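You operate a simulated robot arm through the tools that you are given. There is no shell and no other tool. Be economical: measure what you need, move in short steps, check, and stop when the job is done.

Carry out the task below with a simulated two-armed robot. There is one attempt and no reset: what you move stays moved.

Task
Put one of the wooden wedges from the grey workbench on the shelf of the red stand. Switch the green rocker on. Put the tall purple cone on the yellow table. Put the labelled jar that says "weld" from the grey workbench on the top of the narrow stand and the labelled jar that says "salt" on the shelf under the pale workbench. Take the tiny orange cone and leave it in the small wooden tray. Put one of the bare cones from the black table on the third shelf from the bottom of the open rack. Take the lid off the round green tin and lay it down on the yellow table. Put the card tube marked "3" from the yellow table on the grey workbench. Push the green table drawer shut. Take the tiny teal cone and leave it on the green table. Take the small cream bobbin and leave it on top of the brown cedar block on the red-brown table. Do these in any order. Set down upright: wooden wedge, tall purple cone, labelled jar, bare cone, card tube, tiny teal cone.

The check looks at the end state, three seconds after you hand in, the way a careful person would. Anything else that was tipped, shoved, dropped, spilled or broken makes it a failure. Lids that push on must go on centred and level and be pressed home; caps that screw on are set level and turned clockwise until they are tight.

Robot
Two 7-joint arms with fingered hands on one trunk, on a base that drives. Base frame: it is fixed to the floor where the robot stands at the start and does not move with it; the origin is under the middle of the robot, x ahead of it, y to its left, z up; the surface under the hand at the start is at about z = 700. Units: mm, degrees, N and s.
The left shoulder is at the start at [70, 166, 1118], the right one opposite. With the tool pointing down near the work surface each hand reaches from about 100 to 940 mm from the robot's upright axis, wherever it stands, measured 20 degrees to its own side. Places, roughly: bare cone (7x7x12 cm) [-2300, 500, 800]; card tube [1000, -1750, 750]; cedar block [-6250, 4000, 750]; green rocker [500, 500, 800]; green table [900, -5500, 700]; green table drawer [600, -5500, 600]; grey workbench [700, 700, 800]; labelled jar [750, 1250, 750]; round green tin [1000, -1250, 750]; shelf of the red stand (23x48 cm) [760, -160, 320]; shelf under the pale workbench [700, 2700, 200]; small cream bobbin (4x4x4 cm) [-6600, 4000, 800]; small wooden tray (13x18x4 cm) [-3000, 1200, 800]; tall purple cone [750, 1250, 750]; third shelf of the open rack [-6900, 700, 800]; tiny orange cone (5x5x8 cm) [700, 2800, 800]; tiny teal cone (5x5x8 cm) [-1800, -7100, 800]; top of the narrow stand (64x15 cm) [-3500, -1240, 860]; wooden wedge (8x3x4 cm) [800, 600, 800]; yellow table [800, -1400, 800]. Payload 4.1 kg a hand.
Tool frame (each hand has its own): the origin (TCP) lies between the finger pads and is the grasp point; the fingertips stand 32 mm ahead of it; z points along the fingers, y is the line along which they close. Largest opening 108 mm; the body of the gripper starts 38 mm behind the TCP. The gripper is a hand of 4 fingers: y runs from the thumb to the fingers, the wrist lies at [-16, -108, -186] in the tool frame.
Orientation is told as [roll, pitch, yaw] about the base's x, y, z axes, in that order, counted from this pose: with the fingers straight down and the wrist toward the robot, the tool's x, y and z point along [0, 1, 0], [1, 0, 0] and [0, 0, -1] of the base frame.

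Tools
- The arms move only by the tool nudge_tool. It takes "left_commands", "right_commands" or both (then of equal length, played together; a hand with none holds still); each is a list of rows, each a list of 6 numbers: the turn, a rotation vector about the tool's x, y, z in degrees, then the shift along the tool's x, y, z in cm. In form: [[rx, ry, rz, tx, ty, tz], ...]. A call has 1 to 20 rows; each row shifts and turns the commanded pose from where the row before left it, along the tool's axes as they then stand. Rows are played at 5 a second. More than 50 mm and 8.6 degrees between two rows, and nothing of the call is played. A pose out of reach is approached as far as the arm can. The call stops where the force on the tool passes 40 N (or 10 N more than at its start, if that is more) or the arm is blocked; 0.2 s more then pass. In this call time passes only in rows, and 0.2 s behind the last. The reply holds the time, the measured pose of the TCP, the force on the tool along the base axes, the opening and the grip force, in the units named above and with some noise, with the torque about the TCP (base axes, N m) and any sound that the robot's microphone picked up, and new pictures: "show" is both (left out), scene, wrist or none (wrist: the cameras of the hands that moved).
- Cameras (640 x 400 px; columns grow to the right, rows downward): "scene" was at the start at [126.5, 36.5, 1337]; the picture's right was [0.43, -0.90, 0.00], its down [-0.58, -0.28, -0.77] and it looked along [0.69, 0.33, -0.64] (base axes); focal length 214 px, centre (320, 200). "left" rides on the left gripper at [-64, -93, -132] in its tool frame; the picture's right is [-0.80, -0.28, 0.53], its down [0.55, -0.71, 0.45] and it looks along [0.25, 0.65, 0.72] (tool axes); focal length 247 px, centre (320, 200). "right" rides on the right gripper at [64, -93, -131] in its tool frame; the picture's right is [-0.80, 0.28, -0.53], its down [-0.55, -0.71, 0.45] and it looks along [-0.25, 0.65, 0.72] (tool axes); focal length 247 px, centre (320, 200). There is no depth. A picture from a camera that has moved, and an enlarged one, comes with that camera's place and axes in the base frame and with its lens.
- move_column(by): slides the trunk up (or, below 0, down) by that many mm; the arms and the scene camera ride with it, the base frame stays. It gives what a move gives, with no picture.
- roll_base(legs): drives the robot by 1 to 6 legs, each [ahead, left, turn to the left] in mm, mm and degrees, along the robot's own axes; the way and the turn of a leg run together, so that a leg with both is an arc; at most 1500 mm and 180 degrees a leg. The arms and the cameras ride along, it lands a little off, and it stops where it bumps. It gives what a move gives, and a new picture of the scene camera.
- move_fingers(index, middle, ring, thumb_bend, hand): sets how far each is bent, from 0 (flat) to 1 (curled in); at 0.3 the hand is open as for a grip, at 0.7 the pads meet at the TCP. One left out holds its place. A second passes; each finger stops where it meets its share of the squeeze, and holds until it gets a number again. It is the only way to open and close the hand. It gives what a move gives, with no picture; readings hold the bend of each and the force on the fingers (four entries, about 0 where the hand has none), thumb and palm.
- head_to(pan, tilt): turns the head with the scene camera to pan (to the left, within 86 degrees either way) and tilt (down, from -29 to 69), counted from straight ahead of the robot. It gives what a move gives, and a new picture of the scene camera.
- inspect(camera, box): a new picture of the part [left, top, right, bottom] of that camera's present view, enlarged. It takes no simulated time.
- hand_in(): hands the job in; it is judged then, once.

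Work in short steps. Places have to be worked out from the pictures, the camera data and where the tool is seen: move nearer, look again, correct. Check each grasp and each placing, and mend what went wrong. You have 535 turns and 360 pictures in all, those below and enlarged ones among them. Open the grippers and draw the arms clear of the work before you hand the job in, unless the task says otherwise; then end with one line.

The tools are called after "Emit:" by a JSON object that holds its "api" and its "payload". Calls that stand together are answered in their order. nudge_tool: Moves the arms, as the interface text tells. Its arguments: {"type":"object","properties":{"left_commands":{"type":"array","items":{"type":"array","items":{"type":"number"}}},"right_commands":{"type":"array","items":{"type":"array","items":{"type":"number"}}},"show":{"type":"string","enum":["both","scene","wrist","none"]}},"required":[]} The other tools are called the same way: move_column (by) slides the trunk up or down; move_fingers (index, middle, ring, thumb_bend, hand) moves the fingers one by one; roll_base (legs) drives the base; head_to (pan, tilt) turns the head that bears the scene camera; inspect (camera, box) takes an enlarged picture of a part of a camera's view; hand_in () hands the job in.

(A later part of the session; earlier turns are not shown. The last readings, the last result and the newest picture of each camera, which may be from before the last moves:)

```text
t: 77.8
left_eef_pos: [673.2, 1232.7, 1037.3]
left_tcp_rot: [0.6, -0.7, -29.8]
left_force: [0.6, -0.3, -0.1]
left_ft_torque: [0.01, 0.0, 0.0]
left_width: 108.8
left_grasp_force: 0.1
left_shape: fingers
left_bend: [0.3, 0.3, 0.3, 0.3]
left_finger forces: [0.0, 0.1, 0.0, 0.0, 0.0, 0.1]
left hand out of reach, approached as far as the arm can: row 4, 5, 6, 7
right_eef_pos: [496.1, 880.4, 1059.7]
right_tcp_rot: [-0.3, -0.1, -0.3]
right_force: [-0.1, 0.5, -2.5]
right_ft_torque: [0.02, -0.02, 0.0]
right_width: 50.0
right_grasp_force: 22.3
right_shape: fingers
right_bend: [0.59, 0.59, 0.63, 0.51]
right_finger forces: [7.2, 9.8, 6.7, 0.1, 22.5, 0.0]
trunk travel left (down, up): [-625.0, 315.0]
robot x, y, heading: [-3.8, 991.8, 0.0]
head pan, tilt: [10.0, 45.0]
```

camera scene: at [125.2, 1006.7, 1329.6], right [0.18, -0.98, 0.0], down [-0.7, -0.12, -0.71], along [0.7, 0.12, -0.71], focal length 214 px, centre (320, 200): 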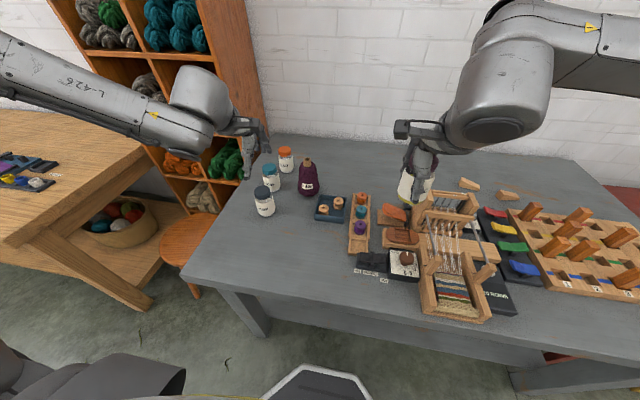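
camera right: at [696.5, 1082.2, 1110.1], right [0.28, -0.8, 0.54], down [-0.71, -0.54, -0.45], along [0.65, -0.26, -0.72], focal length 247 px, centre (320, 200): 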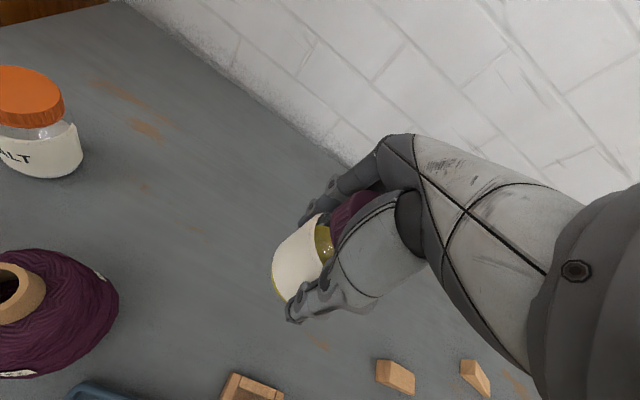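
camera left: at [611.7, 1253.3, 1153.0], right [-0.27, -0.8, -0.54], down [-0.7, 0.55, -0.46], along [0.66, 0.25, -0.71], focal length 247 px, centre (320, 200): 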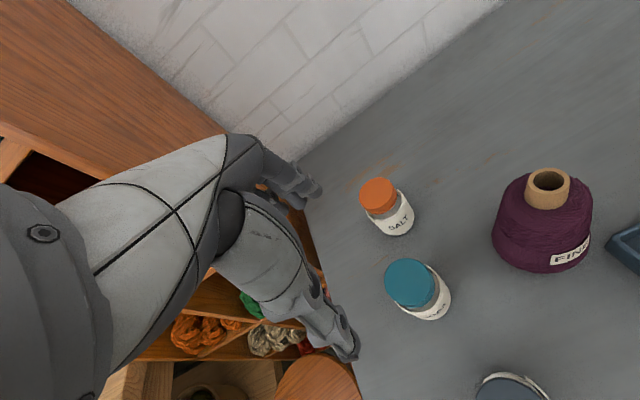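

Perhaps height is the problem; I go back to zero yaw, pull back and lower to about z 950 (clear of jars) and try forward again.

Emit:
{"api": "nudge_tool", "payload": {"left_commands": [[0, 0, -7.5, 0, -3, 0], [0, 0, -7.5, 0, -3, 0], [0, 0, -7.5, 0, -2, 0], [0, 0, -7.5, 0, -2, 0], [0, 0, 0, 2, 0, 4], [0, 0, 0, 2, 0, 4], [0, 0, 0, 0, 4.5, 0.5], [0, 0, 0, 0, 4.5, 0], [0, 0, 0, 0, 4.5, 0], [0, 0, 0, 0, 4.5, 0]], "show": "scene"}}

```text
t: 80.0
left_eef_pos: [699.8, 1334.8, 983.6]
left_tcp_rot: [0.2, -0.9, 0.0]
left_force: [-0.2, 0.3, -0.7]
left_ft_torque: [0.01, 0.0, -0.02]
left_width: 108.8
left_grasp_force: 0.1
left_shape: fingers
left_bend: [0.3, 0.3, 0.3, 0.3]
left_finger forces: [0.0, 0.1, 0.1, 0.0, 0.0, 0.1]
left hand out of reach, approached as far as the arm can: row 9, 10
right_eef_pos: [496.1, 880.4, 1060.1]
right_tcp_rot: [-0.3, -0.1, -0.4]
right_force: [-0.2, 0.0, -2.0]
right_ft_torque: [0.01, 0.01, 0.0]
right_width: 49.7
right_grasp_force: 22.3
right_shape: fingers
right_bend: [0.59, 0.59, 0.63, 0.51]
right_finger forces: [7.2, 9.8, 6.8, 0.1, 22.3, 0.0]
trunk travel left (down, up): [-625.0, 315.0]
robot x, y, heading: [-3.0, 994.3, 0.1]
head pan, tilt: [10.0, 45.0]
camera scene: at [125.8, 1006.4, 1329.5], right [0.17, -0.98, 0.0], down [-0.7, -0.12, -0.71], along [0.7, 0.12, -0.71], focal length 214 px, centre (320, 200)
```

scene: 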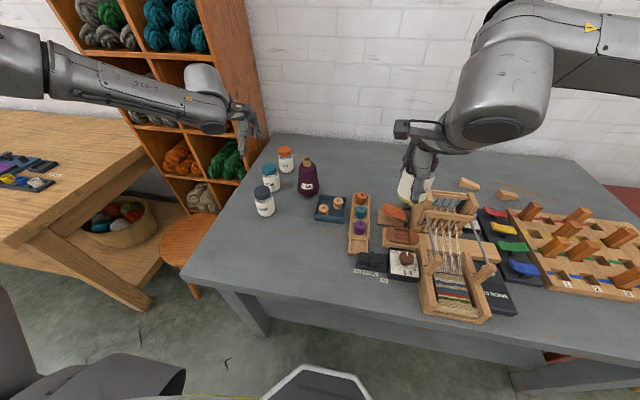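

The left arm approached from an outward elbow posture; the right reached fine coming from in front of the chest. I retract the left to in front of the chest, shift the base left, then go straight forward.

Emit:
{"api": "nudge_tool", "payload": {"left_commands": [[0, 0, 0, -2.5, -3.2, -0.5], [0, 0, 0, -2.5, -3.2, -0.5], [0, 0, 0, -2.5, -3.2, -0.5], [0, 0, 0, -2.5, -3.2, -0.5], [0, 0, 0, -2.5, -3.2, 0], [0, 0, 0, -2.5, -3.2, 0], [0, 0, 0, -2.5, -3.2, 0], [0, 0, 0, -2.5, -3.2, 0]], "show": "none"}}

Emit:
{"api": "roll_base", "payload": {"legs": [[0, 135, 0]]}}

Emit:
{"api": "nudge_tool", "payload": {"left_commands": [[0, 0, 0, 0, 4.2, 0], [0, 0, 0, 0, 4.2, 0], [0, 0, 0, 0, 4.2, 0], [0, 0, 0, 0, 4.2, 0], [0, 0, 0, 0, 4.2, 0], [0, 0, 0, 0, 4.2, 0], [0, 0, 0, 0, 4.2, 0], [0, 0, 0, 0, 4.2, 0]], "show": "scene"}}

```text
t: 81.8
left_eef_pos: [484.9, 1137.7, 999.2]
left_tcp_rot: [0.3, -0.7, 0.2]
left_force: [-0.2, 0.2, 0.1]
left_ft_torque: [0.02, 0.01, 0.02]
left_width: 108.7
left_grasp_force: 0.1
left_shape: fingers
left_bend: [0.3, 0.3, 0.3, 0.3]
left_finger forces: [0.0, 0.1, 0.1, 0.0, 0.1, 0.0]
left hand out of reach, approached as far as the arm can: row 7, 8
right_eef_pos: [497.1, 880.9, 1058.9]
right_tcp_rot: [-0.3, -0.1, -0.3]
right_force: [0.3, -0.3, -2.2]
right_ft_torque: [0.05, 0.0, 0.01]
right_width: 49.7
right_grasp_force: 22.7
right_shape: fingers
right_bend: [0.59, 0.59, 0.63, 0.51]
right_finger forces: [7.2, 9.7, 6.7, 0.0, 22.3, 0.1]
trunk travel left (down, up): [-625.0, 315.0]
robot x, y, heading: [-5.0, 994.0, -0.0]
head pan, tilt: [10.0, 45.0]
```

```text
t: 83.1
left_eef_pos: [485.5, 1275.8, 999.6]
left_tcp_rot: [0.4, -0.9, 0.1]
left_force: [-0.6, 0.1, 0.9]
left_ft_torque: [0.0, -0.01, -0.01]
left_width: 108.5
left_grasp_force: 0.1
left_shape: fingers
left_bend: [0.3, 0.3, 0.3, 0.3]
left_finger forces: [0.0, 0.1, 0.0, 0.0, 0.0, 0.1]
right_eef_pos: [495.8, 1017.8, 1059.9]
right_tcp_rot: [-0.3, -0.1, -0.4]
right_force: [0.5, -0.1, -2.2]
right_ft_torque: [0.02, 0.0, -0.01]
right_width: 49.9
right_grasp_force: 22.9
right_shape: fingers
right_bend: [0.59, 0.59, 0.63, 0.51]
right_finger forces: [7.2, 9.7, 6.7, 0.0, 22.2, 0.0]
trunk travel left (down, up): [-625.0, 315.0]
robot x, y, heading: [-6.7, 1131.3, 0.1]
head pan, tilt: [10.0, 45.0]
camera scene: at [124.9, 1144.6, 1329.6], right [0.17, -0.98, 0.0], down [-0.7, -0.12, -0.71], along [0.7, 0.12, -0.71], focal length 214 px, centre (320, 200)
```

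scene: 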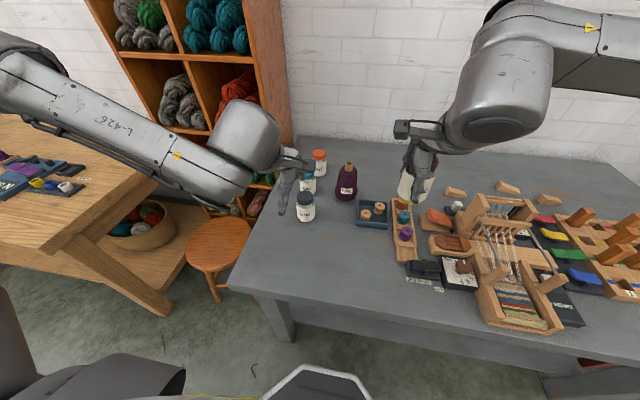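

```text
t: 84.9
left_eef_pos: [618.2, 1330.6, 1037.6]
left_tcp_rot: [0.3, -0.8, 0.0]
left_force: [0.2, -0.3, -0.3]
left_ft_torque: [-0.01, 0.02, 0.0]
left_width: 108.7
left_grasp_force: 0.0
left_shape: fingers
left_bend: [0.3, 0.3, 0.3, 0.3]
left_finger forces: [0.1, 0.0, 0.1, 0.1, 0.1, 0.0]
left hand out of reach, approached as far as the arm can: row 1, 2, 3, 4, 5, 6, 7, 8
right_eef_pos: [495.4, 1019.1, 1060.0]
right_tcp_rot: [-0.2, 0.0, -0.4]
right_force: [0.3, -0.6, -2.9]
right_ft_torque: [0.0, -0.01, 0.05]
right_width: 49.4
right_grasp_force: 23.2
right_shape: fingers
right_bend: [0.59, 0.59, 0.63, 0.51]
right_finger forces: [7.3, 9.7, 6.8, 0.0, 22.1, 0.0]
trunk travel left (down, up): [-625.0, 315.0]
robot x, y, heading: [-1.0, 1131.1, 0.3]
head pan, tilt: [10.0, 45.0]
camera scene: at [125.0, 1145.0, 1329.6], right [0.17, -0.98, 0.0], down [-0.7, -0.12, -0.71], along [0.7, 0.12, -0.71], focal length 214 px, centre (320, 200)
```

scene: 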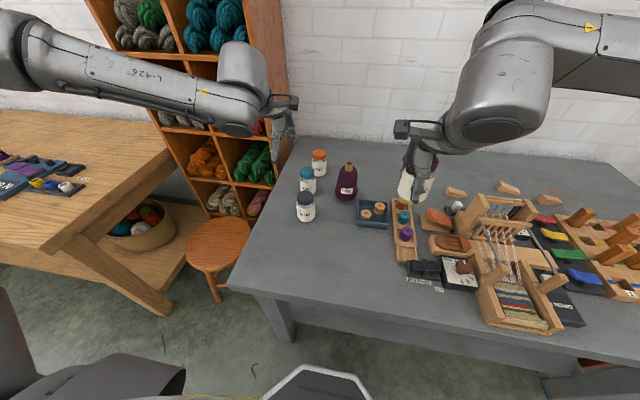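

The left arm seems limited at this height. I raise the trunk 250 mm so that the shoulder is well above the work, and then reach down-forward.

Emit:
{"api": "move_column", "payload": {"by": 250}}

Emit:
{"api": "nudge_tool", "payload": {"left_commands": [[0, 0, 0, 0, -1, 4.5], [0, 0, 0, 0, -1, 4.5], [0, 0, 0, 0, -1, 4.5], [0, 0, 0, 0, -1, 4.5], [0, 0, 0, 0, 0, 4.5], [0, 0, 0, 0, 0, 4.5], [0, 0, 0, 0, 0, 4.5], [0, 0, 0, -1, 4, 0], [0, 0, 0, -1, 4, 0], [0, 0, 0, -1, 4, 0], [0, 0, 0, -1, 4, 0], [0, 0, 0, -1, 4, 0]], "show": "scene"}}

```text
t: 87.5
left_eef_pos: [618.3, 1331.6, 1288.0]
left_tcp_rot: [0.3, -0.9, 0.2]
left_force: [0.3, 0.3, -0.2]
left_ft_torque: [-0.02, 0.0, 0.02]
left_width: 108.7
left_grasp_force: 0.0
left_shape: fingers
left_bend: [0.3, 0.3, 0.3, 0.3]
left_finger forces: [0.0, 0.0, 0.0, 0.1, 0.0, 0.0]
right_eef_pos: [497.4, 1017.9, 1309.5]
right_tcp_rot: [-0.3, 0.1, -0.3]
right_force: [-1.1, -0.9, -2.3]
right_ft_torque: [0.05, 0.0, -0.01]
right_width: 49.9
right_grasp_force: 22.9
right_shape: fingers
right_bend: [0.59, 0.59, 0.63, 0.51]
right_finger forces: [7.1, 9.7, 6.7, 0.1, 22.2, 0.0]
trunk travel left (down, up): [-875.0, 65.0]
robot x, y, heading: [-2.2, 1128.9, 0.3]
head pan, tilt: [10.0, 45.0]
```

```text
t: 90.1
left_eef_pos: [642.1, 1434.8, 1173.4]
left_tcp_rot: [0.2, -0.7, -0.1]
left_force: [0.1, -0.3, 0.2]
left_ft_torque: [-0.02, -0.02, 0.02]
left_width: 108.5
left_grasp_force: 0.1
left_shape: fingers
left_bend: [0.3, 0.3, 0.3, 0.3]
left_finger forces: [0.1, 0.1, 0.1, 0.0, 0.1, 0.0]
left hand out of reach, approached as far as the arm can: row 1, 2, 3, 4, 5, 6, 7, 8, 9, 10, 11, 12
right_eef_pos: [496.9, 1017.4, 1309.5]
right_tcp_rot: [-0.4, 0.0, -0.4]
right_force: [-0.5, -0.1, -1.8]
right_ft_torque: [0.03, -0.02, 0.01]
right_width: 49.8
right_grasp_force: 23.6
right_shape: fingers
right_bend: [0.6, 0.59, 0.63, 0.51]
right_finger forces: [7.3, 9.6, 6.7, 0.0, 22.1, 0.1]
trunk travel left (down, up): [-875.0, 65.0]
robot x, y, heading: [-5.0, 1131.1, 0.2]
head pan, tilt: [10.0, 45.0]
camera scene: at [125.5, 1144.4, 1579.5], right [0.17, -0.98, 0.0], down [-0.7, -0.12, -0.71], along [0.7, 0.12, -0.71], focal length 214 px, centre (320, 200)
```

scene: 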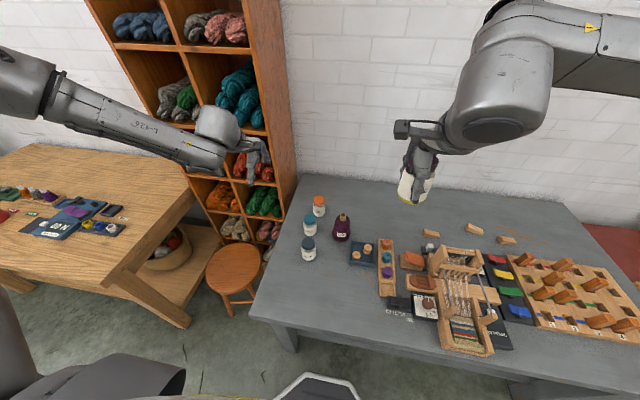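

The left arm is trapped in a bad posture. I back the base 600 mm into free space to re-seat the left arm's configuration without risking anything.

Emit:
{"api": "roll_base", "payload": {"legs": [[-650, 0, 0]]}}

Emit:
{"api": "nudge_tool", "payload": {"left_commands": [[0, 0, 0, 2.5, -2.5, 2], [0, 0, 0, 2.5, -2.5, 2], [0, 0, 0, 2.5, -2.5, 2], [0, 0, 0, 2.5, -2.5, 2], [0, 0, 0, 2.5, -2.5, 2], [0, 0, 0, 2.5, -2.5, 2], [0, 0, 0, 2.5, -2.5, 2], [0, 0, 0, 2.5, -2.5, 2]], "show": "none"}}

Emit:
{"api": "nudge_tool", "payload": {"left_commands": [[0, 0, 0, 0, 0, 4], [0, 0, 0, 0, 0, 4], [0, 0, 0, 0, 0, 4], [0, 0, 0, 0, 4, 0], [0, 0, 0, 0, 4, 0], [0, 0, 0, 0, 4, 0], [0, 0, 0, 0, 4, 0], [0, 0, 0, 0, 4, 0], [0, 0, 0, 0, 4, 0], [0, 0, 0, 0, 4, 0]], "show": "none"}}

```text
t: 93.7
left_eef_pos: [-6.4, 1431.8, 1172.5]
left_tcp_rot: [0.3, -0.7, -0.4]
left_force: [-0.6, -0.5, -0.1]
left_ft_torque: [0.03, 0.0, -0.01]
left_width: 108.6
left_grasp_force: 0.0
left_shape: fingers
left_bend: [0.3, 0.3, 0.3, 0.3]
left_finger forces: [0.0, 0.1, 0.0, 0.0, 0.0, 0.0]
right_eef_pos: [-156.5, 1016.3, 1307.9]
right_tcp_rot: [-0.3, 0.1, -0.8]
right_force: [0.6, 0.5, -2.6]
right_ft_torque: [0.03, -0.02, 0.01]
right_width: 49.7
right_grasp_force: 22.7
right_shape: fingers
right_bend: [0.6, 0.59, 0.63, 0.51]
right_finger forces: [7.3, 9.7, 6.8, 0.1, 22.1, 0.1]
trunk travel left (down, up): [-875.0, 65.0]
robot x, y, heading: [-656.4, 1137.0, -0.1]
head pan, tilt: [10.0, 45.0]
camera scene: at [-525.5, 1145.5, 1579.4], right [0.17, -0.99, 0.0], down [-0.7, -0.12, -0.71], along [0.7, 0.12, -0.71], focal length 214 px, centre (320, 200)
```

scene: 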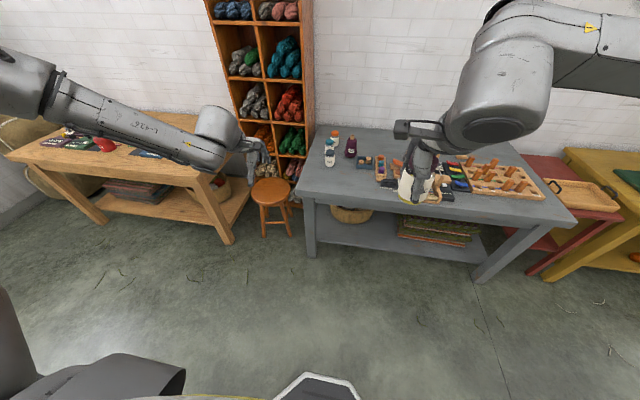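

```text
t: 95.5
left_eef_pos: [-210.6, 1635.6, 1028.5]
left_tcp_rot: [0.2, -0.9, -0.3]
left_force: [0.5, 0.4, 0.2]
left_ft_torque: [0.02, -0.04, -0.01]
left_width: 108.6
left_grasp_force: 0.2
left_shape: fingers
left_bend: [0.3, 0.3, 0.3, 0.3]
left_finger forces: [0.1, 0.0, 0.1, 0.0, 0.0, 0.1]
left hand out of reach, approached as far as the arm can: row 7, 8
right_eef_pos: [-159.3, 1017.7, 1311.4]
right_tcp_rot: [-0.3, -0.1, -0.8]
right_force: [0.1, 0.4, -1.7]
right_ft_torque: [0.01, -0.04, -0.02]
right_width: 49.6
right_grasp_force: 23.0
right_shape: fingers
right_bend: [0.6, 0.59, 0.63, 0.51]
right_finger forces: [7.2, 9.7, 6.7, 0.0, 22.3, 0.1]
trunk travel left (down, up): [-875.0, 65.0]
robot x, y, heading: [-656.7, 1132.7, -0.3]
head pan, tilt: [10.0, 45.0]
```

```text
t: 97.7
left_eef_pos: [-132.2, 1611.7, 1059.4]
left_tcp_rot: [0.3, -0.8, -0.3]
left_force: [-0.3, 0.8, 0.2]
left_ft_torque: [-0.01, -0.03, 0.01]
left_width: 108.9
left_grasp_force: 0.1
left_shape: fingers
left_bend: [0.3, 0.3, 0.3, 0.3]
left_finger forces: [0.1, 0.0, 0.0, 0.0, 0.1, 0.0]
left hand out of reach, approached as far as the arm can: row 1, 2, 3, 4, 5, 6, 7, 8, 9, 10
right_eef_pos: [-156.2, 1015.8, 1309.3]
right_tcp_rot: [-0.3, 0.0, -0.7]
right_force: [0.1, 0.2, -2.1]
right_ft_torque: [0.02, 0.0, 0.01]
right_width: 49.7
right_grasp_force: 23.3
right_shape: fingers
right_bend: [0.6, 0.59, 0.63, 0.51]
right_finger forces: [7.2, 9.6, 6.7, 0.0, 22.1, 0.0]
trunk travel left (down, up): [-875.0, 65.0]
robot x, y, heading: [-659.8, 1134.3, -0.3]
head pan, tilt: [10.0, 45.0]
```

I look at the left arm's posture.

Emit:
{"api": "head_to", "payload": {"pan": 55, "tilt": 20}}

```text
t: 98.8
left_eef_pos: [-131.1, 1613.2, 1061.0]
left_tcp_rot: [0.4, -0.7, -0.1]
left_force: [-0.2, -0.5, -0.7]
left_ft_torque: [0.0, 0.03, 0.03]
left_width: 108.6
left_grasp_force: 0.1
left_shape: fingers
left_bend: [0.3, 0.3, 0.3, 0.3]
left_finger forces: [0.0, 0.1, 0.1, 0.1, 0.0, 0.0]
right_eef_pos: [-156.7, 1015.9, 1310.5]
right_tcp_rot: [-0.4, 0.0, -0.9]
right_force: [-0.3, -0.4, -2.5]
right_ft_torque: [0.05, -0.03, 0.01]
right_width: 49.5
right_grasp_force: 23.3
right_shape: fingers
right_bend: [0.6, 0.59, 0.63, 0.51]
right_finger forces: [7.4, 9.7, 6.7, 0.0, 22.2, 0.1]
trunk travel left (down, up): [-875.0, 65.0]
robot x, y, heading: [-660.5, 1133.5, -0.4]
head pan, tilt: [55.0, 20.0]
camera scene: at [-553.0, 1207.7, 1618.2], right [0.82, -0.58, 0.0], down [-0.2, -0.28, -0.94], along [0.54, 0.77, -0.34], focal length 214 px, centre (320, 200)
```

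scene: 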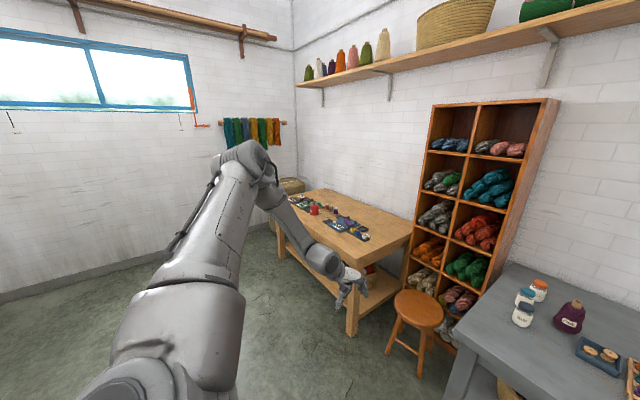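

The upper arm is swung out to the left with the elbow high. I yaw the hand toward the natural side (-60°) while raising it, then move inward to swing the upper arm in.

Emit:
{"api": "nudge_tool", "payload": {"left_commands": [[0, 0, 7.5, 0, 0, -3], [0, 0, 7.5, 0, 0, -3], [0, 0, 7.5, 0, 0, -3], [0, 0, 7.5, 0, 0, -3], [0, 0, 7.5, 0, 0, -3], [0, 0, 7.5, 0, 0, -3], [0, 0, 7.5, 0, 0, 0], [0, 0, 7.5, 0, 0, 0], [0, 0, 0, 0, 4, 0], [0, 0, 0, 0, 4, 0], [0, 0, 0, 0, 4, 0], [0, 0, 0, 0, 4, 0], [0, 0, 0, 0, 4, 0], [0, 0, 0, 0, 4, 0], [0, 0, 0, 0, 4, 0]], "show": "scene"}}

```text
t: 102.0
left_eef_pos: [-24.1, 1376.6, 1249.0]
left_tcp_rot: [0.8, -0.3, -60.2]
left_force: [0.0, -0.5, 0.2]
left_ft_torque: [0.04, 0.03, 0.02]
left_width: 108.9
left_grasp_force: 0.1
left_shape: fingers
left_bend: [0.3, 0.3, 0.3, 0.3]
left_finger forces: [0.0, 0.0, 0.1, 0.0, 0.0, 0.0]
left hand out of reach, approached as far as the arm can: row 1, 15
right_eef_pos: [-157.6, 1014.9, 1310.8]
right_tcp_rot: [-0.2, 0.0, -0.7]
right_force: [-0.6, -0.5, -2.6]
right_ft_torque: [0.02, -0.04, -0.02]
right_width: 49.9
right_grasp_force: 22.5
right_shape: fingers
right_bend: [0.6, 0.59, 0.63, 0.51]
right_finger forces: [7.3, 9.6, 6.7, 0.0, 22.1, 0.0]
trunk travel left (down, up): [-875.0, 65.0]
robot x, y, heading: [-658.2, 1129.1, -0.4]
head pan, tilt: [55.0, 20.0]
camera scene: at [-554.1, 1206.4, 1618.4], right [0.82, -0.58, 0.0], down [-0.2, -0.28, -0.94], along [0.54, 0.77, -0.34], focal length 214 px, centre (320, 200)
```

scene: 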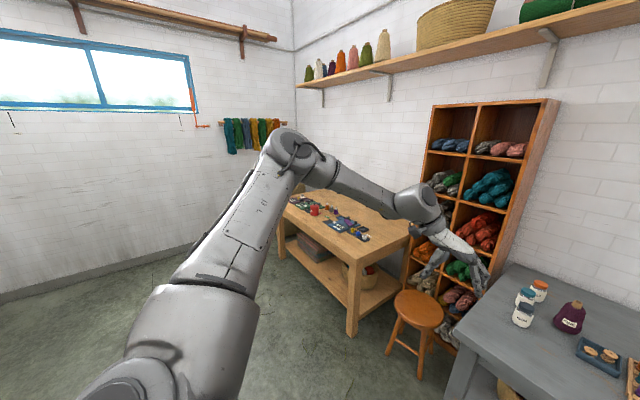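

I compare with the right arm's posture.

Emit:
{"api": "head_to", "payload": {"pan": -55, "tilt": 20}}

```text
t: 103.9
left_eef_pos: [-24.1, 1377.8, 1248.4]
left_tcp_rot: [0.9, -0.3, -60.3]
left_force: [-0.4, -0.3, -0.9]
left_ft_torque: [0.03, -0.01, -0.02]
left_width: 108.6
left_grasp_force: 0.1
left_shape: fingers
left_bend: [0.3, 0.3, 0.3, 0.3]
left_finger forces: [0.0, 0.0, 0.1, 0.1, 0.1, 0.0]
right_eef_pos: [-156.6, 1015.3, 1310.9]
right_tcp_rot: [-0.3, 0.0, -0.8]
right_force: [-0.1, 0.3, -2.0]
right_ft_torque: [-0.01, -0.03, 0.05]
right_width: 49.7
right_grasp_force: 22.9
right_shape: fingers
right_bend: [0.6, 0.59, 0.63, 0.51]
right_finger forces: [7.3, 9.6, 6.7, 0.0, 22.0, 0.0]
trunk travel left (down, up): [-875.0, 65.0]
robot x, y, heading: [-658.2, 1136.2, -0.2]
head pan, tilt: [-55.0, 20.0]
camera scene: at [-554.1, 1055.2, 1618.3], right [-0.82, -0.57, 0.0], down [-0.2, 0.28, -0.94], along [0.53, -0.77, -0.34], focal length 214 px, centre (320, 200)
```

scene: 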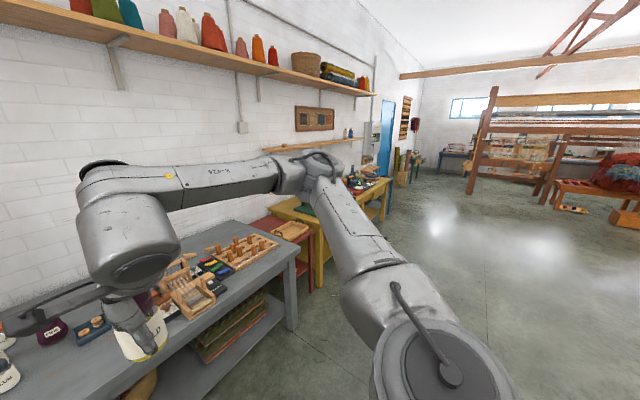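

I bring the left hand to the mirror image of the right's place (rel. 500, 120), then unwind the yaw.

Emit:
{"api": "nudge_tool", "payload": {"left_commands": [[0, 0, 0, -4.5, 1.1, 0], [0, 0, 0, -4.5, 1.1, 0], [0, 0, 0, -4.5, 1.1, 0], [0, 0, 0, -4.5, 1.1, -2], [0, 0, -7.5, 0, 0, -2], [0, 0, -7.5, 0, 0, -2], [0, 0, -7.5, 0, 0, 0], [0, 0, -7.5, 0, 0, 0], [0, 0, -7.5, 0, 0, 0], [0, 0, -7.5, 0, 0, 0], [0, 0, -7.5, 0, 0, 0], [0, 0, -7.5, 0, 0, 0]], "show": "none"}}

Emit:
{"api": "head_to", "payload": {"pan": 55, "tilt": 20}}

```text
refused: row 4 steps farther than a row can; nothing moved
```

```text
t: 105.8
left_eef_pos: [-22.2, 1379.7, 1248.3]
left_tcp_rot: [0.8, -0.4, -60.2]
left_force: [0.3, 0.2, -0.2]
left_ft_torque: [-0.01, 0.01, -0.03]
left_width: 108.9
left_grasp_force: 0.0
left_shape: fingers
left_bend: [0.3, 0.3, 0.3, 0.3]
left_finger forces: [0.0, 0.0, 0.0, 0.0, 0.1, 0.0]
right_eef_pos: [-156.5, 1016.2, 1309.8]
right_tcp_rot: [-0.3, 0.0, -0.8]
right_force: [0.5, -0.4, -2.3]
right_ft_torque: [0.01, -0.01, -0.02]
right_width: 49.9
right_grasp_force: 23.2
right_shape: fingers
right_bend: [0.6, 0.59, 0.63, 0.51]
right_finger forces: [7.3, 9.6, 6.7, 0.1, 22.0, 0.0]
trunk travel left (down, up): [-875.0, 65.0]
robot x, y, heading: [-657.6, 1129.8, -0.4]
head pan, tilt: [55.0, 20.0]
camera scene: at [-553.1, 1207.8, 1618.3], right [0.82, -0.58, 0.0], down [-0.2, -0.28, -0.94], along [0.54, 0.77, -0.34], focal length 214 px, centre (320, 200)
```

scene: 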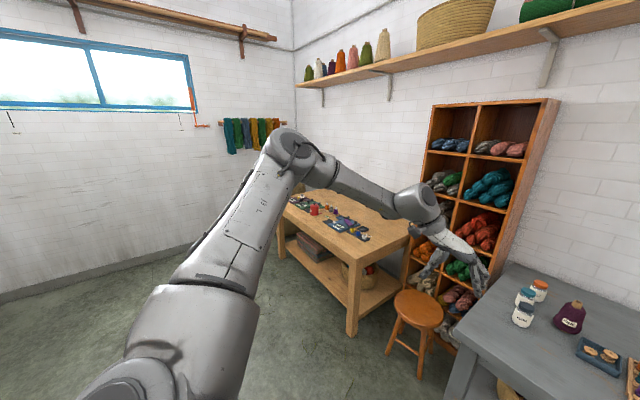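

One row was too long; repeat with smaller steps.

Emit:
{"api": "nudge_tool", "payload": {"left_commands": [[0, 0, 0, -4.5, 1.1, 0], [0, 0, 0, -4.5, 1.1, 0], [0, 0, 0, -4.5, 1.1, 0], [0, 0, 0, -4, 1.1, -2], [0, 0, -7.5, 0, 0, -2], [0, 0, -7.5, 0, 0, -2], [0, 0, -7.5, 0, 0, 0], [0, 0, -7.5, 0, 0, 0], [0, 0, -7.5, 0, 0, 0], [0, 0, -7.5, 0, 0, 0], [0, 0, -7.5, 0, 0, 0], [0, 0, -7.5, 0, 0, 0]], "show": "scene"}}

```text
t: 108.4
left_eef_pos: [-146.0, 1523.8, 1328.4]
left_tcp_rot: [-1.3, -1.0, -1.8]
left_force: [-0.1, 1.0, 0.7]
left_ft_torque: [-0.01, 0.01, 0.0]
left_width: 108.5
left_grasp_force: 0.1
left_shape: fingers
left_bend: [0.3, 0.3, 0.3, 0.3]
left_finger forces: [0.0, 0.0, 0.0, 0.0, 0.0, 0.1]
left hand out of reach, approached as far as the arm can: row 6, 7, 8, 9, 10, 11, 12
right_eef_pos: [-157.4, 1018.5, 1311.2]
right_tcp_rot: [-0.3, -0.1, -0.9]
right_force: [-0.2, -0.1, -2.3]
right_ft_torque: [-0.02, -0.02, -0.04]
right_width: 49.9
right_grasp_force: 23.1
right_shape: fingers
right_bend: [0.6, 0.59, 0.63, 0.51]
right_finger forces: [7.4, 9.6, 6.8, 0.1, 21.9, 0.1]
trunk travel left (down, up): [-875.0, 65.0]
robot x, y, heading: [-655.3, 1134.7, -0.7]
head pan, tilt: [55.0, 20.0]
camera scene: at [-553.2, 1209.5, 1618.2], right [0.82, -0.58, 0.0], down [-0.2, -0.28, -0.94], along [0.54, 0.77, -0.34], focal length 214 px, centre (320, 200)
```

scene: 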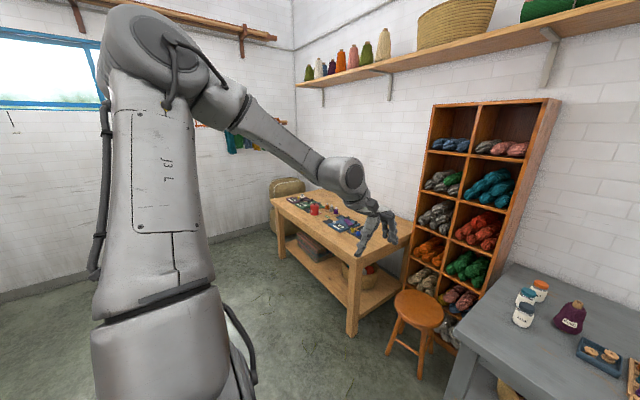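

Zero yaw forces the elbow up. On the right, the comfortable range was yaw 0 to -70, so mirrored I try positive yaw (+70°) on the left.

Emit:
{"api": "nudge_tool", "payload": {"left_commands": [[0, 0, -8, 0, 0, 0], [0, 0, -8, 0, 0, 0], [0, 0, -8, 0, 0, 0], [0, 0, -8, 0, 0, 0], [0, 0, -8, 0, 0, 0], [0, 0, -8, 0, 0, 0], [0, 0, -8, 0, 0, 0], [0, 0, -8, 0, 0, 0]], "show": "scene"}}

```text
t: 110.2
left_eef_pos: [-206.1, 1833.8, 1165.9]
left_tcp_rot: [-1.6, -0.7, 63.3]
left_force: [-0.6, -0.3, -0.3]
left_ft_torque: [-0.01, 0.03, 0.02]
left_width: 108.6
left_grasp_force: 0.1
left_shape: fingers
left_bend: [0.3, 0.3, 0.3, 0.3]
left_finger forces: [0.0, 0.0, 0.0, 0.0, 0.1, 0.0]
left hand out of reach, approached as far as the arm can: row 1, 2, 3, 4, 5, 6, 7, 8
right_eef_pos: [-157.0, 1018.1, 1309.9]
right_tcp_rot: [-0.3, 0.0, -0.8]
right_force: [-0.3, -0.7, -1.6]
right_ft_torque: [-0.01, 0.01, -0.04]
right_width: 49.8
right_grasp_force: 22.8
right_shape: fingers
right_bend: [0.6, 0.59, 0.63, 0.51]
right_finger forces: [7.3, 9.5, 6.8, 0.1, 21.9, 0.1]
trunk travel left (down, up): [-875.0, 65.0]
robot x, y, heading: [-656.6, 1132.6, -0.3]
head pan, tilt: [55.0, 20.0]
camera scene: at [-552.8, 1209.0, 1618.2], right [0.82, -0.58, 0.0], down [-0.2, -0.28, -0.94], along [0.54, 0.77, -0.34], focal length 214 px, centre (320, 200)
```

scene: 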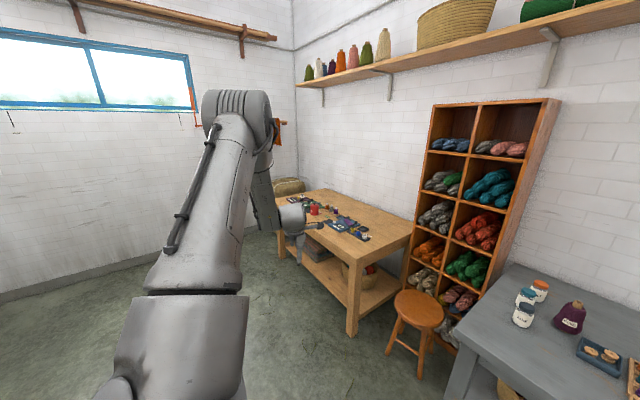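

Positive yaw is worse. The left evidently likes negative yaw, so I swing it to about -100° and test the reach.

Emit:
{"api": "nudge_tool", "payload": {"left_commands": [[0, 0, 8.2, 0, 0, 0], [0, 0, 8.2, 0, 0, 0], [0, 0, 8.2, 0, 0, 0], [0, 0, 8.2, 0, 0, 0], [0, 0, 8.2, 0, 0, 0], [0, 0, 8.2, 0, 0, 0], [0, 0, 8.2, 0, 0, 0], [0, 0, 8.2, 0, 0, 0], [0, 0, 8.2, 0, 0, 0], [0, 0, 8.2, 0, 0, 0], [0, 0, 8.2, 0, 0, 0], [0, 0, 8.2, 0, 0, 0], [0, 0, 8.2, 0, 0, 0], [0, 0, 8.2, 0, 0, 0], [0, 0, 8.2, 0, 0, 0], [0, 0, 8.2, 0, 0, 0], [0, 0, 8.2, 0, 0, 0], [0, 0, 8.2, 0, 0, 0], [0, 0, 8.2, 0, 0, 0], [0, 0, 8.2, 0, 0, 0]], "show": "none"}}

Emit:
{"api": "nudge_tool", "payload": {"left_commands": [[0, 0, 0, 2, 4, 0], [0, 0, 0, 2, 4, 0], [0, 0, 0, 2, 4, 0], [0, 0, 0, 2, 4, 0], [0, 0, 0, 2, 4, 0], [0, 0, 0, 2, 4, 0], [0, 0, 0, 2, 4, 0], [0, 0, 0, 2, 4, 0], [0, 0, 0, 2, 4, 0], [0, 0, 0, 2, 4, 0]], "show": "scene"}}

```text
t: 114.4
left_eef_pos: [-205.6, 1833.3, 1165.4]
left_tcp_rot: [0.7, 0.4, -100.5]
left_force: [0.2, 0.2, 0.1]
left_ft_torque: [-0.01, 0.03, 0.03]
left_width: 108.6
left_grasp_force: 0.1
left_shape: fingers
left_bend: [0.3, 0.3, 0.3, 0.3]
left_finger forces: [0.0, 0.0, 0.1, 0.2, 0.0, 0.1]
right_eef_pos: [-156.9, 1015.8, 1308.9]
right_tcp_rot: [-0.4, 0.0, -0.8]
right_force: [-0.3, -0.3, -3.0]
right_ft_torque: [0.0, -0.04, -0.02]
right_width: 49.8
right_grasp_force: 22.5
right_shape: fingers
right_bend: [0.6, 0.59, 0.63, 0.51]
right_finger forces: [7.3, 9.7, 6.8, 0.0, 21.9, 0.1]
trunk travel left (down, up): [-875.0, 65.0]
robot x, y, heading: [-655.9, 1132.3, -0.2]
head pan, tilt: [55.0, 20.0]
```

```text
t: 116.6
left_eef_pos: [-79.7, 1401.0, 1166.9]
left_tcp_rot: [0.7, 0.5, -100.2]
left_force: [0.4, -0.1, -0.2]
left_ft_torque: [0.04, -0.02, 0.01]
left_width: 108.8
left_grasp_force: 0.0
left_shape: fingers
left_bend: [0.3, 0.3, 0.3, 0.3]
left_finger forces: [0.0, 0.0, 0.1, 0.0, 0.1, 0.0]
right_eef_pos: [-155.9, 1014.8, 1309.7]
right_tcp_rot: [-0.2, 0.1, -0.8]
right_force: [0.5, -0.9, -2.6]
right_ft_torque: [0.07, -0.01, 0.03]
right_width: 49.9
right_grasp_force: 22.4
right_shape: fingers
right_bend: [0.6, 0.59, 0.63, 0.51]
right_finger forces: [7.3, 9.6, 6.8, 0.0, 21.9, 0.0]
trunk travel left (down, up): [-875.0, 65.0]
robot x, y, heading: [-658.9, 1134.9, -0.5]
head pan, tilt: [55.0, 20.0]
camera scene: at [-551.7, 1205.8, 1618.3], right [0.82, -0.58, 0.0], down [-0.2, -0.28, -0.94], along [0.54, 0.77, -0.34], focal length 214 px, centre (320, 200)
```

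scene: 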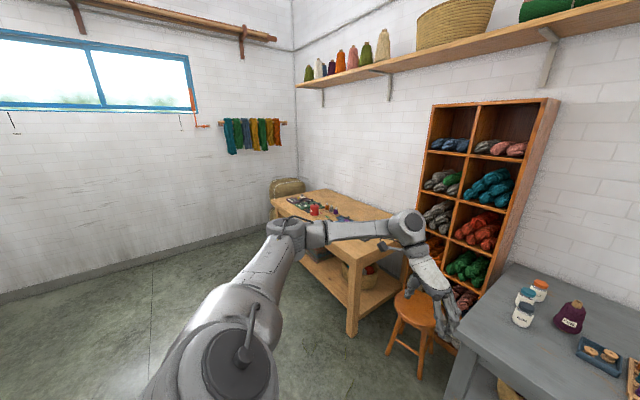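

That freed it: the left arm is now the mirror image of the right with yaw -100°. I turn to -55° and test the long forward reach here in free space.

Emit:
{"api": "nudge_tool", "payload": {"left_commands": [[0, 0, -7.5, 0, 0, 0], [0, 0, -7.5, 0, 0, 0], [0, 0, -7.5, 0, 0, 0], [0, 0, -7.5, 0, 0, 0], [0, 0, -7.5, 0, 0, 0], [0, 0, -7.5, 0, 0, 0], [0, 0, 0, 2.03, 4.08, 0], [0, 0, 0, 2.03, 4.08, 0], [0, 0, 0, 2.03, 4.08, 0], [0, 0, 0, 2.03, 4.08, 0], [0, 0, 0, 2.03, 4.08, 0], [0, 0, 0, 2.03, 4.08, 0]], "show": "none"}}

Emit:
{"api": "nudge_tool", "payload": {"left_commands": [[0, 0, 0, 0, -4, 4], [0, 0, 0, 0, -4, 4], [0, 0, 0, 0, -4, 4], [0, 0, 0, 0, -4, 4], [0, 0, 0, 0, -4, 2], [0, 0, 0, 0, -4, 0]], "show": "none"}}

```text
t: 119.2
left_eef_pos: [159.3, 1267.8, 1168.0]
left_tcp_rot: [0.8, 0.0, -55.4]
left_force: [-0.1, 0.1, 1.0]
left_ft_torque: [0.03, 0.0, 0.03]
left_width: 108.5
left_grasp_force: 0.1
left_shape: fingers
left_bend: [0.3, 0.3, 0.3, 0.3]
left_finger forces: [0.1, 0.0, 0.0, 0.0, 0.0, 0.0]
right_eef_pos: [-156.5, 1013.3, 1309.1]
right_tcp_rot: [-0.1, 0.1, -0.9]
right_force: [0.8, 0.5, -1.9]
right_ft_torque: [0.08, 0.02, 0.02]
right_width: 49.7
right_grasp_force: 22.6
right_shape: fingers
right_bend: [0.6, 0.59, 0.63, 0.51]
right_finger forces: [7.4, 9.7, 6.9, 0.1, 21.8, 0.0]
trunk travel left (down, up): [-875.0, 65.0]
robot x, y, heading: [-657.7, 1130.3, -0.4]
head pan, tilt: [55.0, 20.0]
```

```text
refused: row 1 steps farther than a row can; nothing moved
```

Full reach now works. I lower the trunk 170 mm and drive forward 655 mm with the left hand passing above the jars.

Emit:
{"api": "move_column", "payload": {"by": -170}}

Emit:
{"api": "roll_base", "payload": {"legs": [[655, 0, 0.4]]}}

Emit:
{"api": "inspect", "payload": {"camera": "left", "box": [0, 0, 640, 400]}}

```text
t: 121.1
left_eef_pos: [158.4, 1269.1, 998.9]
left_tcp_rot: [0.8, -0.2, -55.4]
left_force: [0.5, -0.3, 0.3]
left_ft_torque: [0.0, 0.01, 0.0]
left_width: 108.9
left_grasp_force: 0.1
left_shape: fingers
left_bend: [0.3, 0.3, 0.3, 0.3]
left_finger forces: [0.0, 0.0, 0.1, 0.1, 0.0, 0.0]
right_eef_pos: [-157.9, 1017.1, 1140.1]
right_tcp_rot: [-0.3, 0.0, -0.8]
right_force: [-0.7, 0.5, -2.8]
right_ft_torque: [0.05, -0.02, 0.03]
right_width: 49.8
right_grasp_force: 23.1
right_shape: fingers
right_bend: [0.6, 0.59, 0.63, 0.51]
right_finger forces: [7.2, 9.6, 7.0, 0.1, 21.8, 0.1]
trunk travel left (down, up): [-705.0, 235.0]
robot x, y, heading: [-655.4, 1133.0, -0.4]
head pan, tilt: [55.0, 20.0]
```

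```text
t: 124.8
left_eef_pos: [827.1, 1281.5, 998.8]
left_tcp_rot: [0.8, -0.1, -54.7]
left_force: [0.5, 0.3, 0.2]
left_ft_torque: [-0.01, 0.02, 0.03]
left_width: 109.0
left_grasp_force: 0.0
left_shape: fingers
left_bend: [0.3, 0.3, 0.3, 0.3]
left_finger forces: [0.0, 0.1, 0.0, 0.1, 0.1, 0.1]
right_eef_pos: [514.6, 1022.9, 1139.8]
right_tcp_rot: [-0.2, 0.0, -0.2]
right_force: [0.0, 0.1, -2.5]
right_ft_torque: [0.0, -0.01, -0.02]
right_width: 49.6
right_grasp_force: 22.5
right_shape: fingers
right_bend: [0.6, 0.59, 0.63, 0.51]
right_finger forces: [7.2, 9.7, 6.9, 0.0, 21.9, 0.0]
trunk travel left (down, up): [-705.0, 235.0]
robot x, y, heading: [8.7, 1132.7, 0.4]
head pan, tilt: [55.0, 20.0]
camera scene: at [116.4, 1209.3, 1448.3], right [0.82, -0.57, 0.0], down [-0.19, -0.28, -0.94], along [0.53, 0.77, -0.34], focal length 214 px, centre (320, 200)
```

scene: 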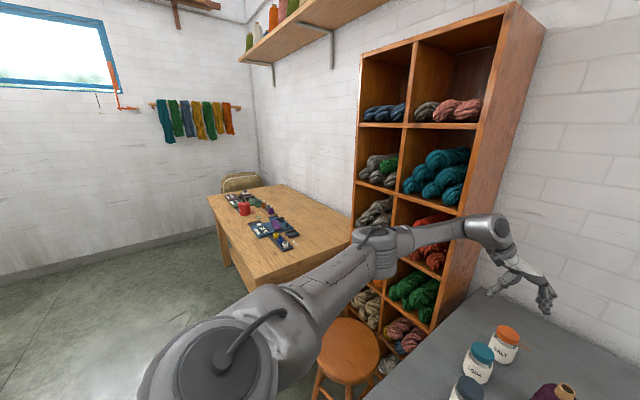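

```text
1.00 times, centred on (320, 200) of left (not enlarged: the box is as wide or as high as the picture)
camera zoom: at [719.1, 1319.9, 1129.6], right [-0.81, -0.23, -0.54], down [0.05, 0.9, -0.44], along [0.59, -0.38, -0.71], focal length 247 px, centre (320, 200)
```

zoom: 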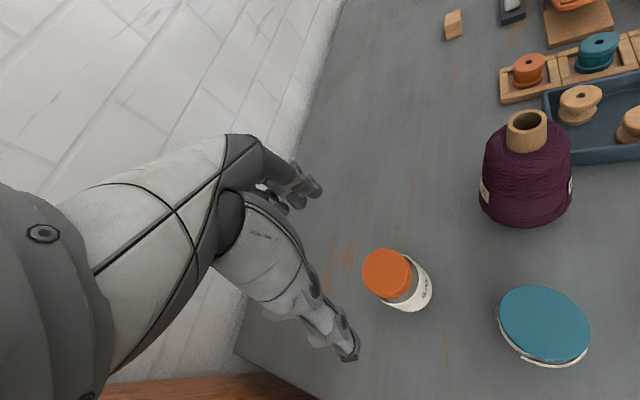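

SALT's cap is at [821, 1273]. I centre and descend around it.

Emit:
{"api": "nudge_tool", "payload": {"left_commands": [[0, 0, 0, -0.95, 0.3, 4], [0, 0, 0, 0, 0, 4], [0, 0, 0, 0, 0, 4], [0, 0, 0, 0, 0, 3]], "show": "wrist"}}

```text
t: 125.8
left_eef_pos: [822.8, 1275.5, 847.0]
left_tcp_rot: [0.8, -0.2, -54.6]
left_force: [-0.7, -0.2, -0.2]
left_ft_torque: [-0.05, 0.0, -0.02]
left_width: 108.5
left_grasp_force: 0.1
left_shape: fingers
left_bend: [0.3, 0.3, 0.3, 0.3]
left_finger forces: [0.1, 0.1, 0.0, 0.1, 0.0, 0.0]
right_eef_pos: [514.5, 1022.7, 1139.7]
right_tcp_rot: [-0.4, -0.1, 0.1]
right_force: [0.7, 0.3, -2.7]
right_ft_torque: [-0.01, 0.0, -0.02]
right_width: 49.5
right_grasp_force: 22.9
right_shape: fingers
right_bend: [0.6, 0.59, 0.63, 0.51]
right_finger forces: [7.4, 9.6, 6.9, 0.0, 21.8, 0.0]
trunk travel left (down, up): [-705.0, 235.0]
robot x, y, heading: [11.6, 1134.4, 0.4]
head pan, tilt: [55.0, 20.0]
camera left: at [714.4, 1314.1, 978.5], right [-0.81, -0.23, -0.54], down [0.04, 0.9, -0.44], along [0.59, -0.38, -0.71], focal length 247 px, centre (320, 200)
```

left: 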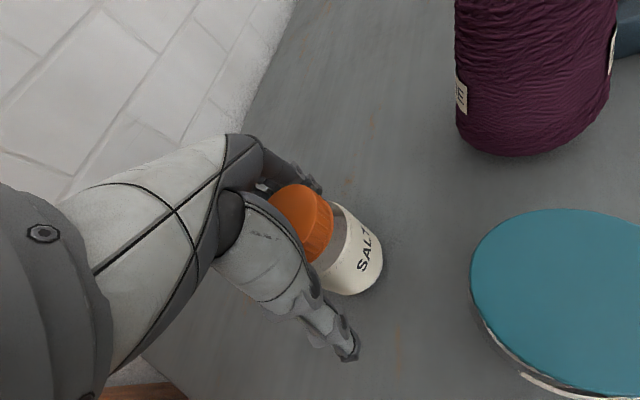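

The jar sits a little toward the index side; shift 8 mm along -x, lower 11 mm, and close.

Emit:
{"api": "nudge_tool", "payload": {"left_commands": [[0, 0, 0, -0.8, 0, 1.1]], "show": "none"}}

Emit:
{"api": "move_fingers", "payload": {"hand": "left", "index": 0.7, "middle": 0.7, "ring": 0.7, "thumb_bend": 0.7}}

```text
t: 126.2
left_eef_pos: [817.5, 1269.2, 837.4]
left_tcp_rot: [0.8, -0.2, -54.6]
left_force: [-0.1, -0.4, 0.4]
left_ft_torque: [0.03, -0.01, 0.0]
left_width: 108.9
left_grasp_force: 0.0
left_shape: fingers
left_bend: [0.3, 0.3, 0.3, 0.3]
left_finger forces: [0.1, 0.0, 0.0, 0.1, 0.0, 0.0]
right_eef_pos: [515.0, 1022.3, 1139.5]
right_tcp_rot: [-0.3, 0.0, -0.1]
right_force: [-0.3, -0.4, -1.8]
right_ft_torque: [0.04, -0.04, 0.0]
right_width: 49.8
right_grasp_force: 22.7
right_shape: fingers
right_bend: [0.6, 0.59, 0.63, 0.51]
right_finger forces: [7.3, 9.6, 6.8, 0.0, 21.8, 0.0]
trunk travel left (down, up): [-705.0, 235.0]
robot x, y, heading: [11.2, 1133.1, 0.5]
head pan, tilt: [55.0, 20.0]
```

```text
t: 127.2
left_eef_pos: [816.1, 1269.3, 838.0]
left_tcp_rot: [0.7, -0.2, -54.6]
left_force: [1.1, -2.0, 2.3]
left_ft_torque: [-0.14, -0.12, -0.02]
left_width: 51.7
left_grasp_force: 24.1
left_shape: fingers
left_bend: [0.57, 0.58, 0.63, 0.52]
left_finger forces: [8.5, 10.6, 5.6, 0.0, 23.7, 0.0]
right_eef_pos: [514.9, 1022.7, 1139.6]
right_tcp_rot: [-0.4, 0.0, -0.1]
right_force: [-0.2, -0.6, -1.5]
right_ft_torque: [0.03, 0.0, -0.05]
right_width: 49.6
right_grasp_force: 22.9
right_shape: fingers
right_bend: [0.6, 0.59, 0.63, 0.51]
right_finger forces: [7.3, 9.6, 6.9, 0.0, 21.8, 0.0]
trunk travel left (down, up): [-705.0, 235.0]
robot x, y, heading: [13.7, 1131.8, 0.4]
head pan, tilt: [55.0, 20.0]
```

Good grip (24 N, all fingers). I lift 20 cm and back the base out.

Emit:
{"api": "nudge_tool", "payload": {"left_commands": [[0, 0, 0, 0, 0, -2], [0, 0, 0, 0, 0, -4.5], [0, 0, 0, 0, 0, -4.5], [0, 0, 0, 0, 0, -4.5], [0, 0, 0, 0, 0, -4.5]], "show": "wrist"}}

Emit:
{"api": "roll_base", "payload": {"legs": [[-700, 0, 0]]}}

```text
t: 128.4
left_eef_pos: [811.3, 1267.8, 1037.4]
left_tcp_rot: [0.8, -0.2, -54.5]
left_force: [0.1, 0.2, -2.3]
left_ft_torque: [0.01, 0.03, 0.02]
left_width: 51.9
left_grasp_force: 23.8
left_shape: fingers
left_bend: [0.58, 0.58, 0.63, 0.52]
left_finger forces: [8.3, 9.9, 5.5, 0.1, 23.5, 0.0]
right_eef_pos: [514.5, 1023.1, 1141.0]
right_tcp_rot: [-0.3, 0.0, 0.0]
right_force: [0.0, -0.1, -1.9]
right_ft_torque: [0.03, -0.02, -0.01]
right_width: 49.7
right_grasp_force: 22.8
right_shape: fingers
right_bend: [0.6, 0.59, 0.63, 0.51]
right_finger forces: [7.4, 9.5, 6.9, 0.0, 21.7, 0.0]
trunk travel left (down, up): [-705.0, 235.0]
robot x, y, heading: [15.2, 1129.1, 0.4]
head pan, tilt: [55.0, 20.0]
camera left: at [704.4, 1307.1, 1168.1], right [-0.81, -0.23, -0.54], down [0.04, 0.9, -0.44], along [0.59, -0.38, -0.71], focal length 247 px, centre (320, 200)
```

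left: 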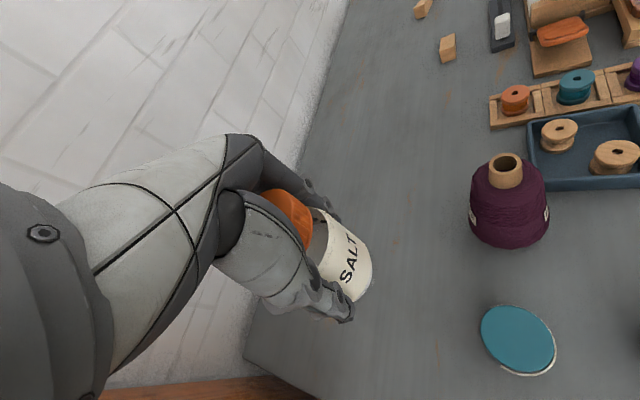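

```text
t: 132.2
left_eef_pos: [129.9, 1266.6, 1036.5]
left_tcp_rot: [0.7, -0.2, -54.4]
left_force: [0.1, -0.3, -1.9]
left_ft_torque: [-0.04, 0.0, 0.0]
left_width: 51.9
left_grasp_force: 23.4
left_shape: fingers
left_bend: [0.58, 0.58, 0.63, 0.52]
left_finger forces: [8.2, 9.7, 5.5, 0.1, 23.4, 0.0]
right_eef_pos: [-167.6, 1018.9, 1139.6]
right_tcp_rot: [-0.3, 0.1, 0.1]
right_force: [-0.4, 0.9, -2.7]
right_ft_torque: [0.02, -0.01, 0.01]
right_width: 50.1
right_grasp_force: 22.9
right_shape: fingers
right_bend: [0.6, 0.59, 0.63, 0.51]
right_finger forces: [7.3, 9.6, 6.9, 0.1, 21.7, 0.1]
trunk travel left (down, up): [-705.0, 235.0]
robot x, y, heading: [-667.8, 1127.0, 0.3]
head pan, tilt: [55.0, 20.0]
camera scene: at [-566.7, 1204.0, 1448.2], right [0.82, -0.57, 0.0], down [-0.19, -0.28, -0.94], along [0.53, 0.78, -0.34], focal length 214 px, centre (320, 200)
```

scene: 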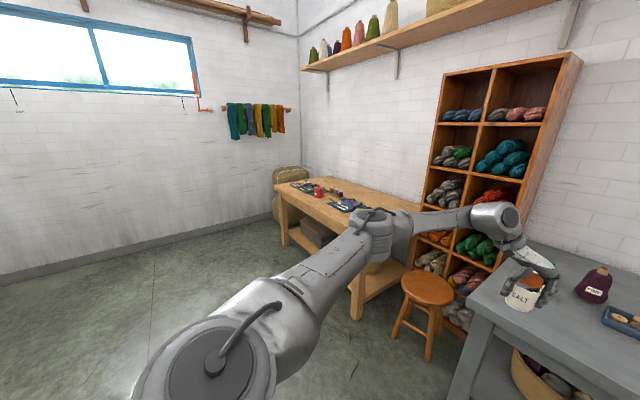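

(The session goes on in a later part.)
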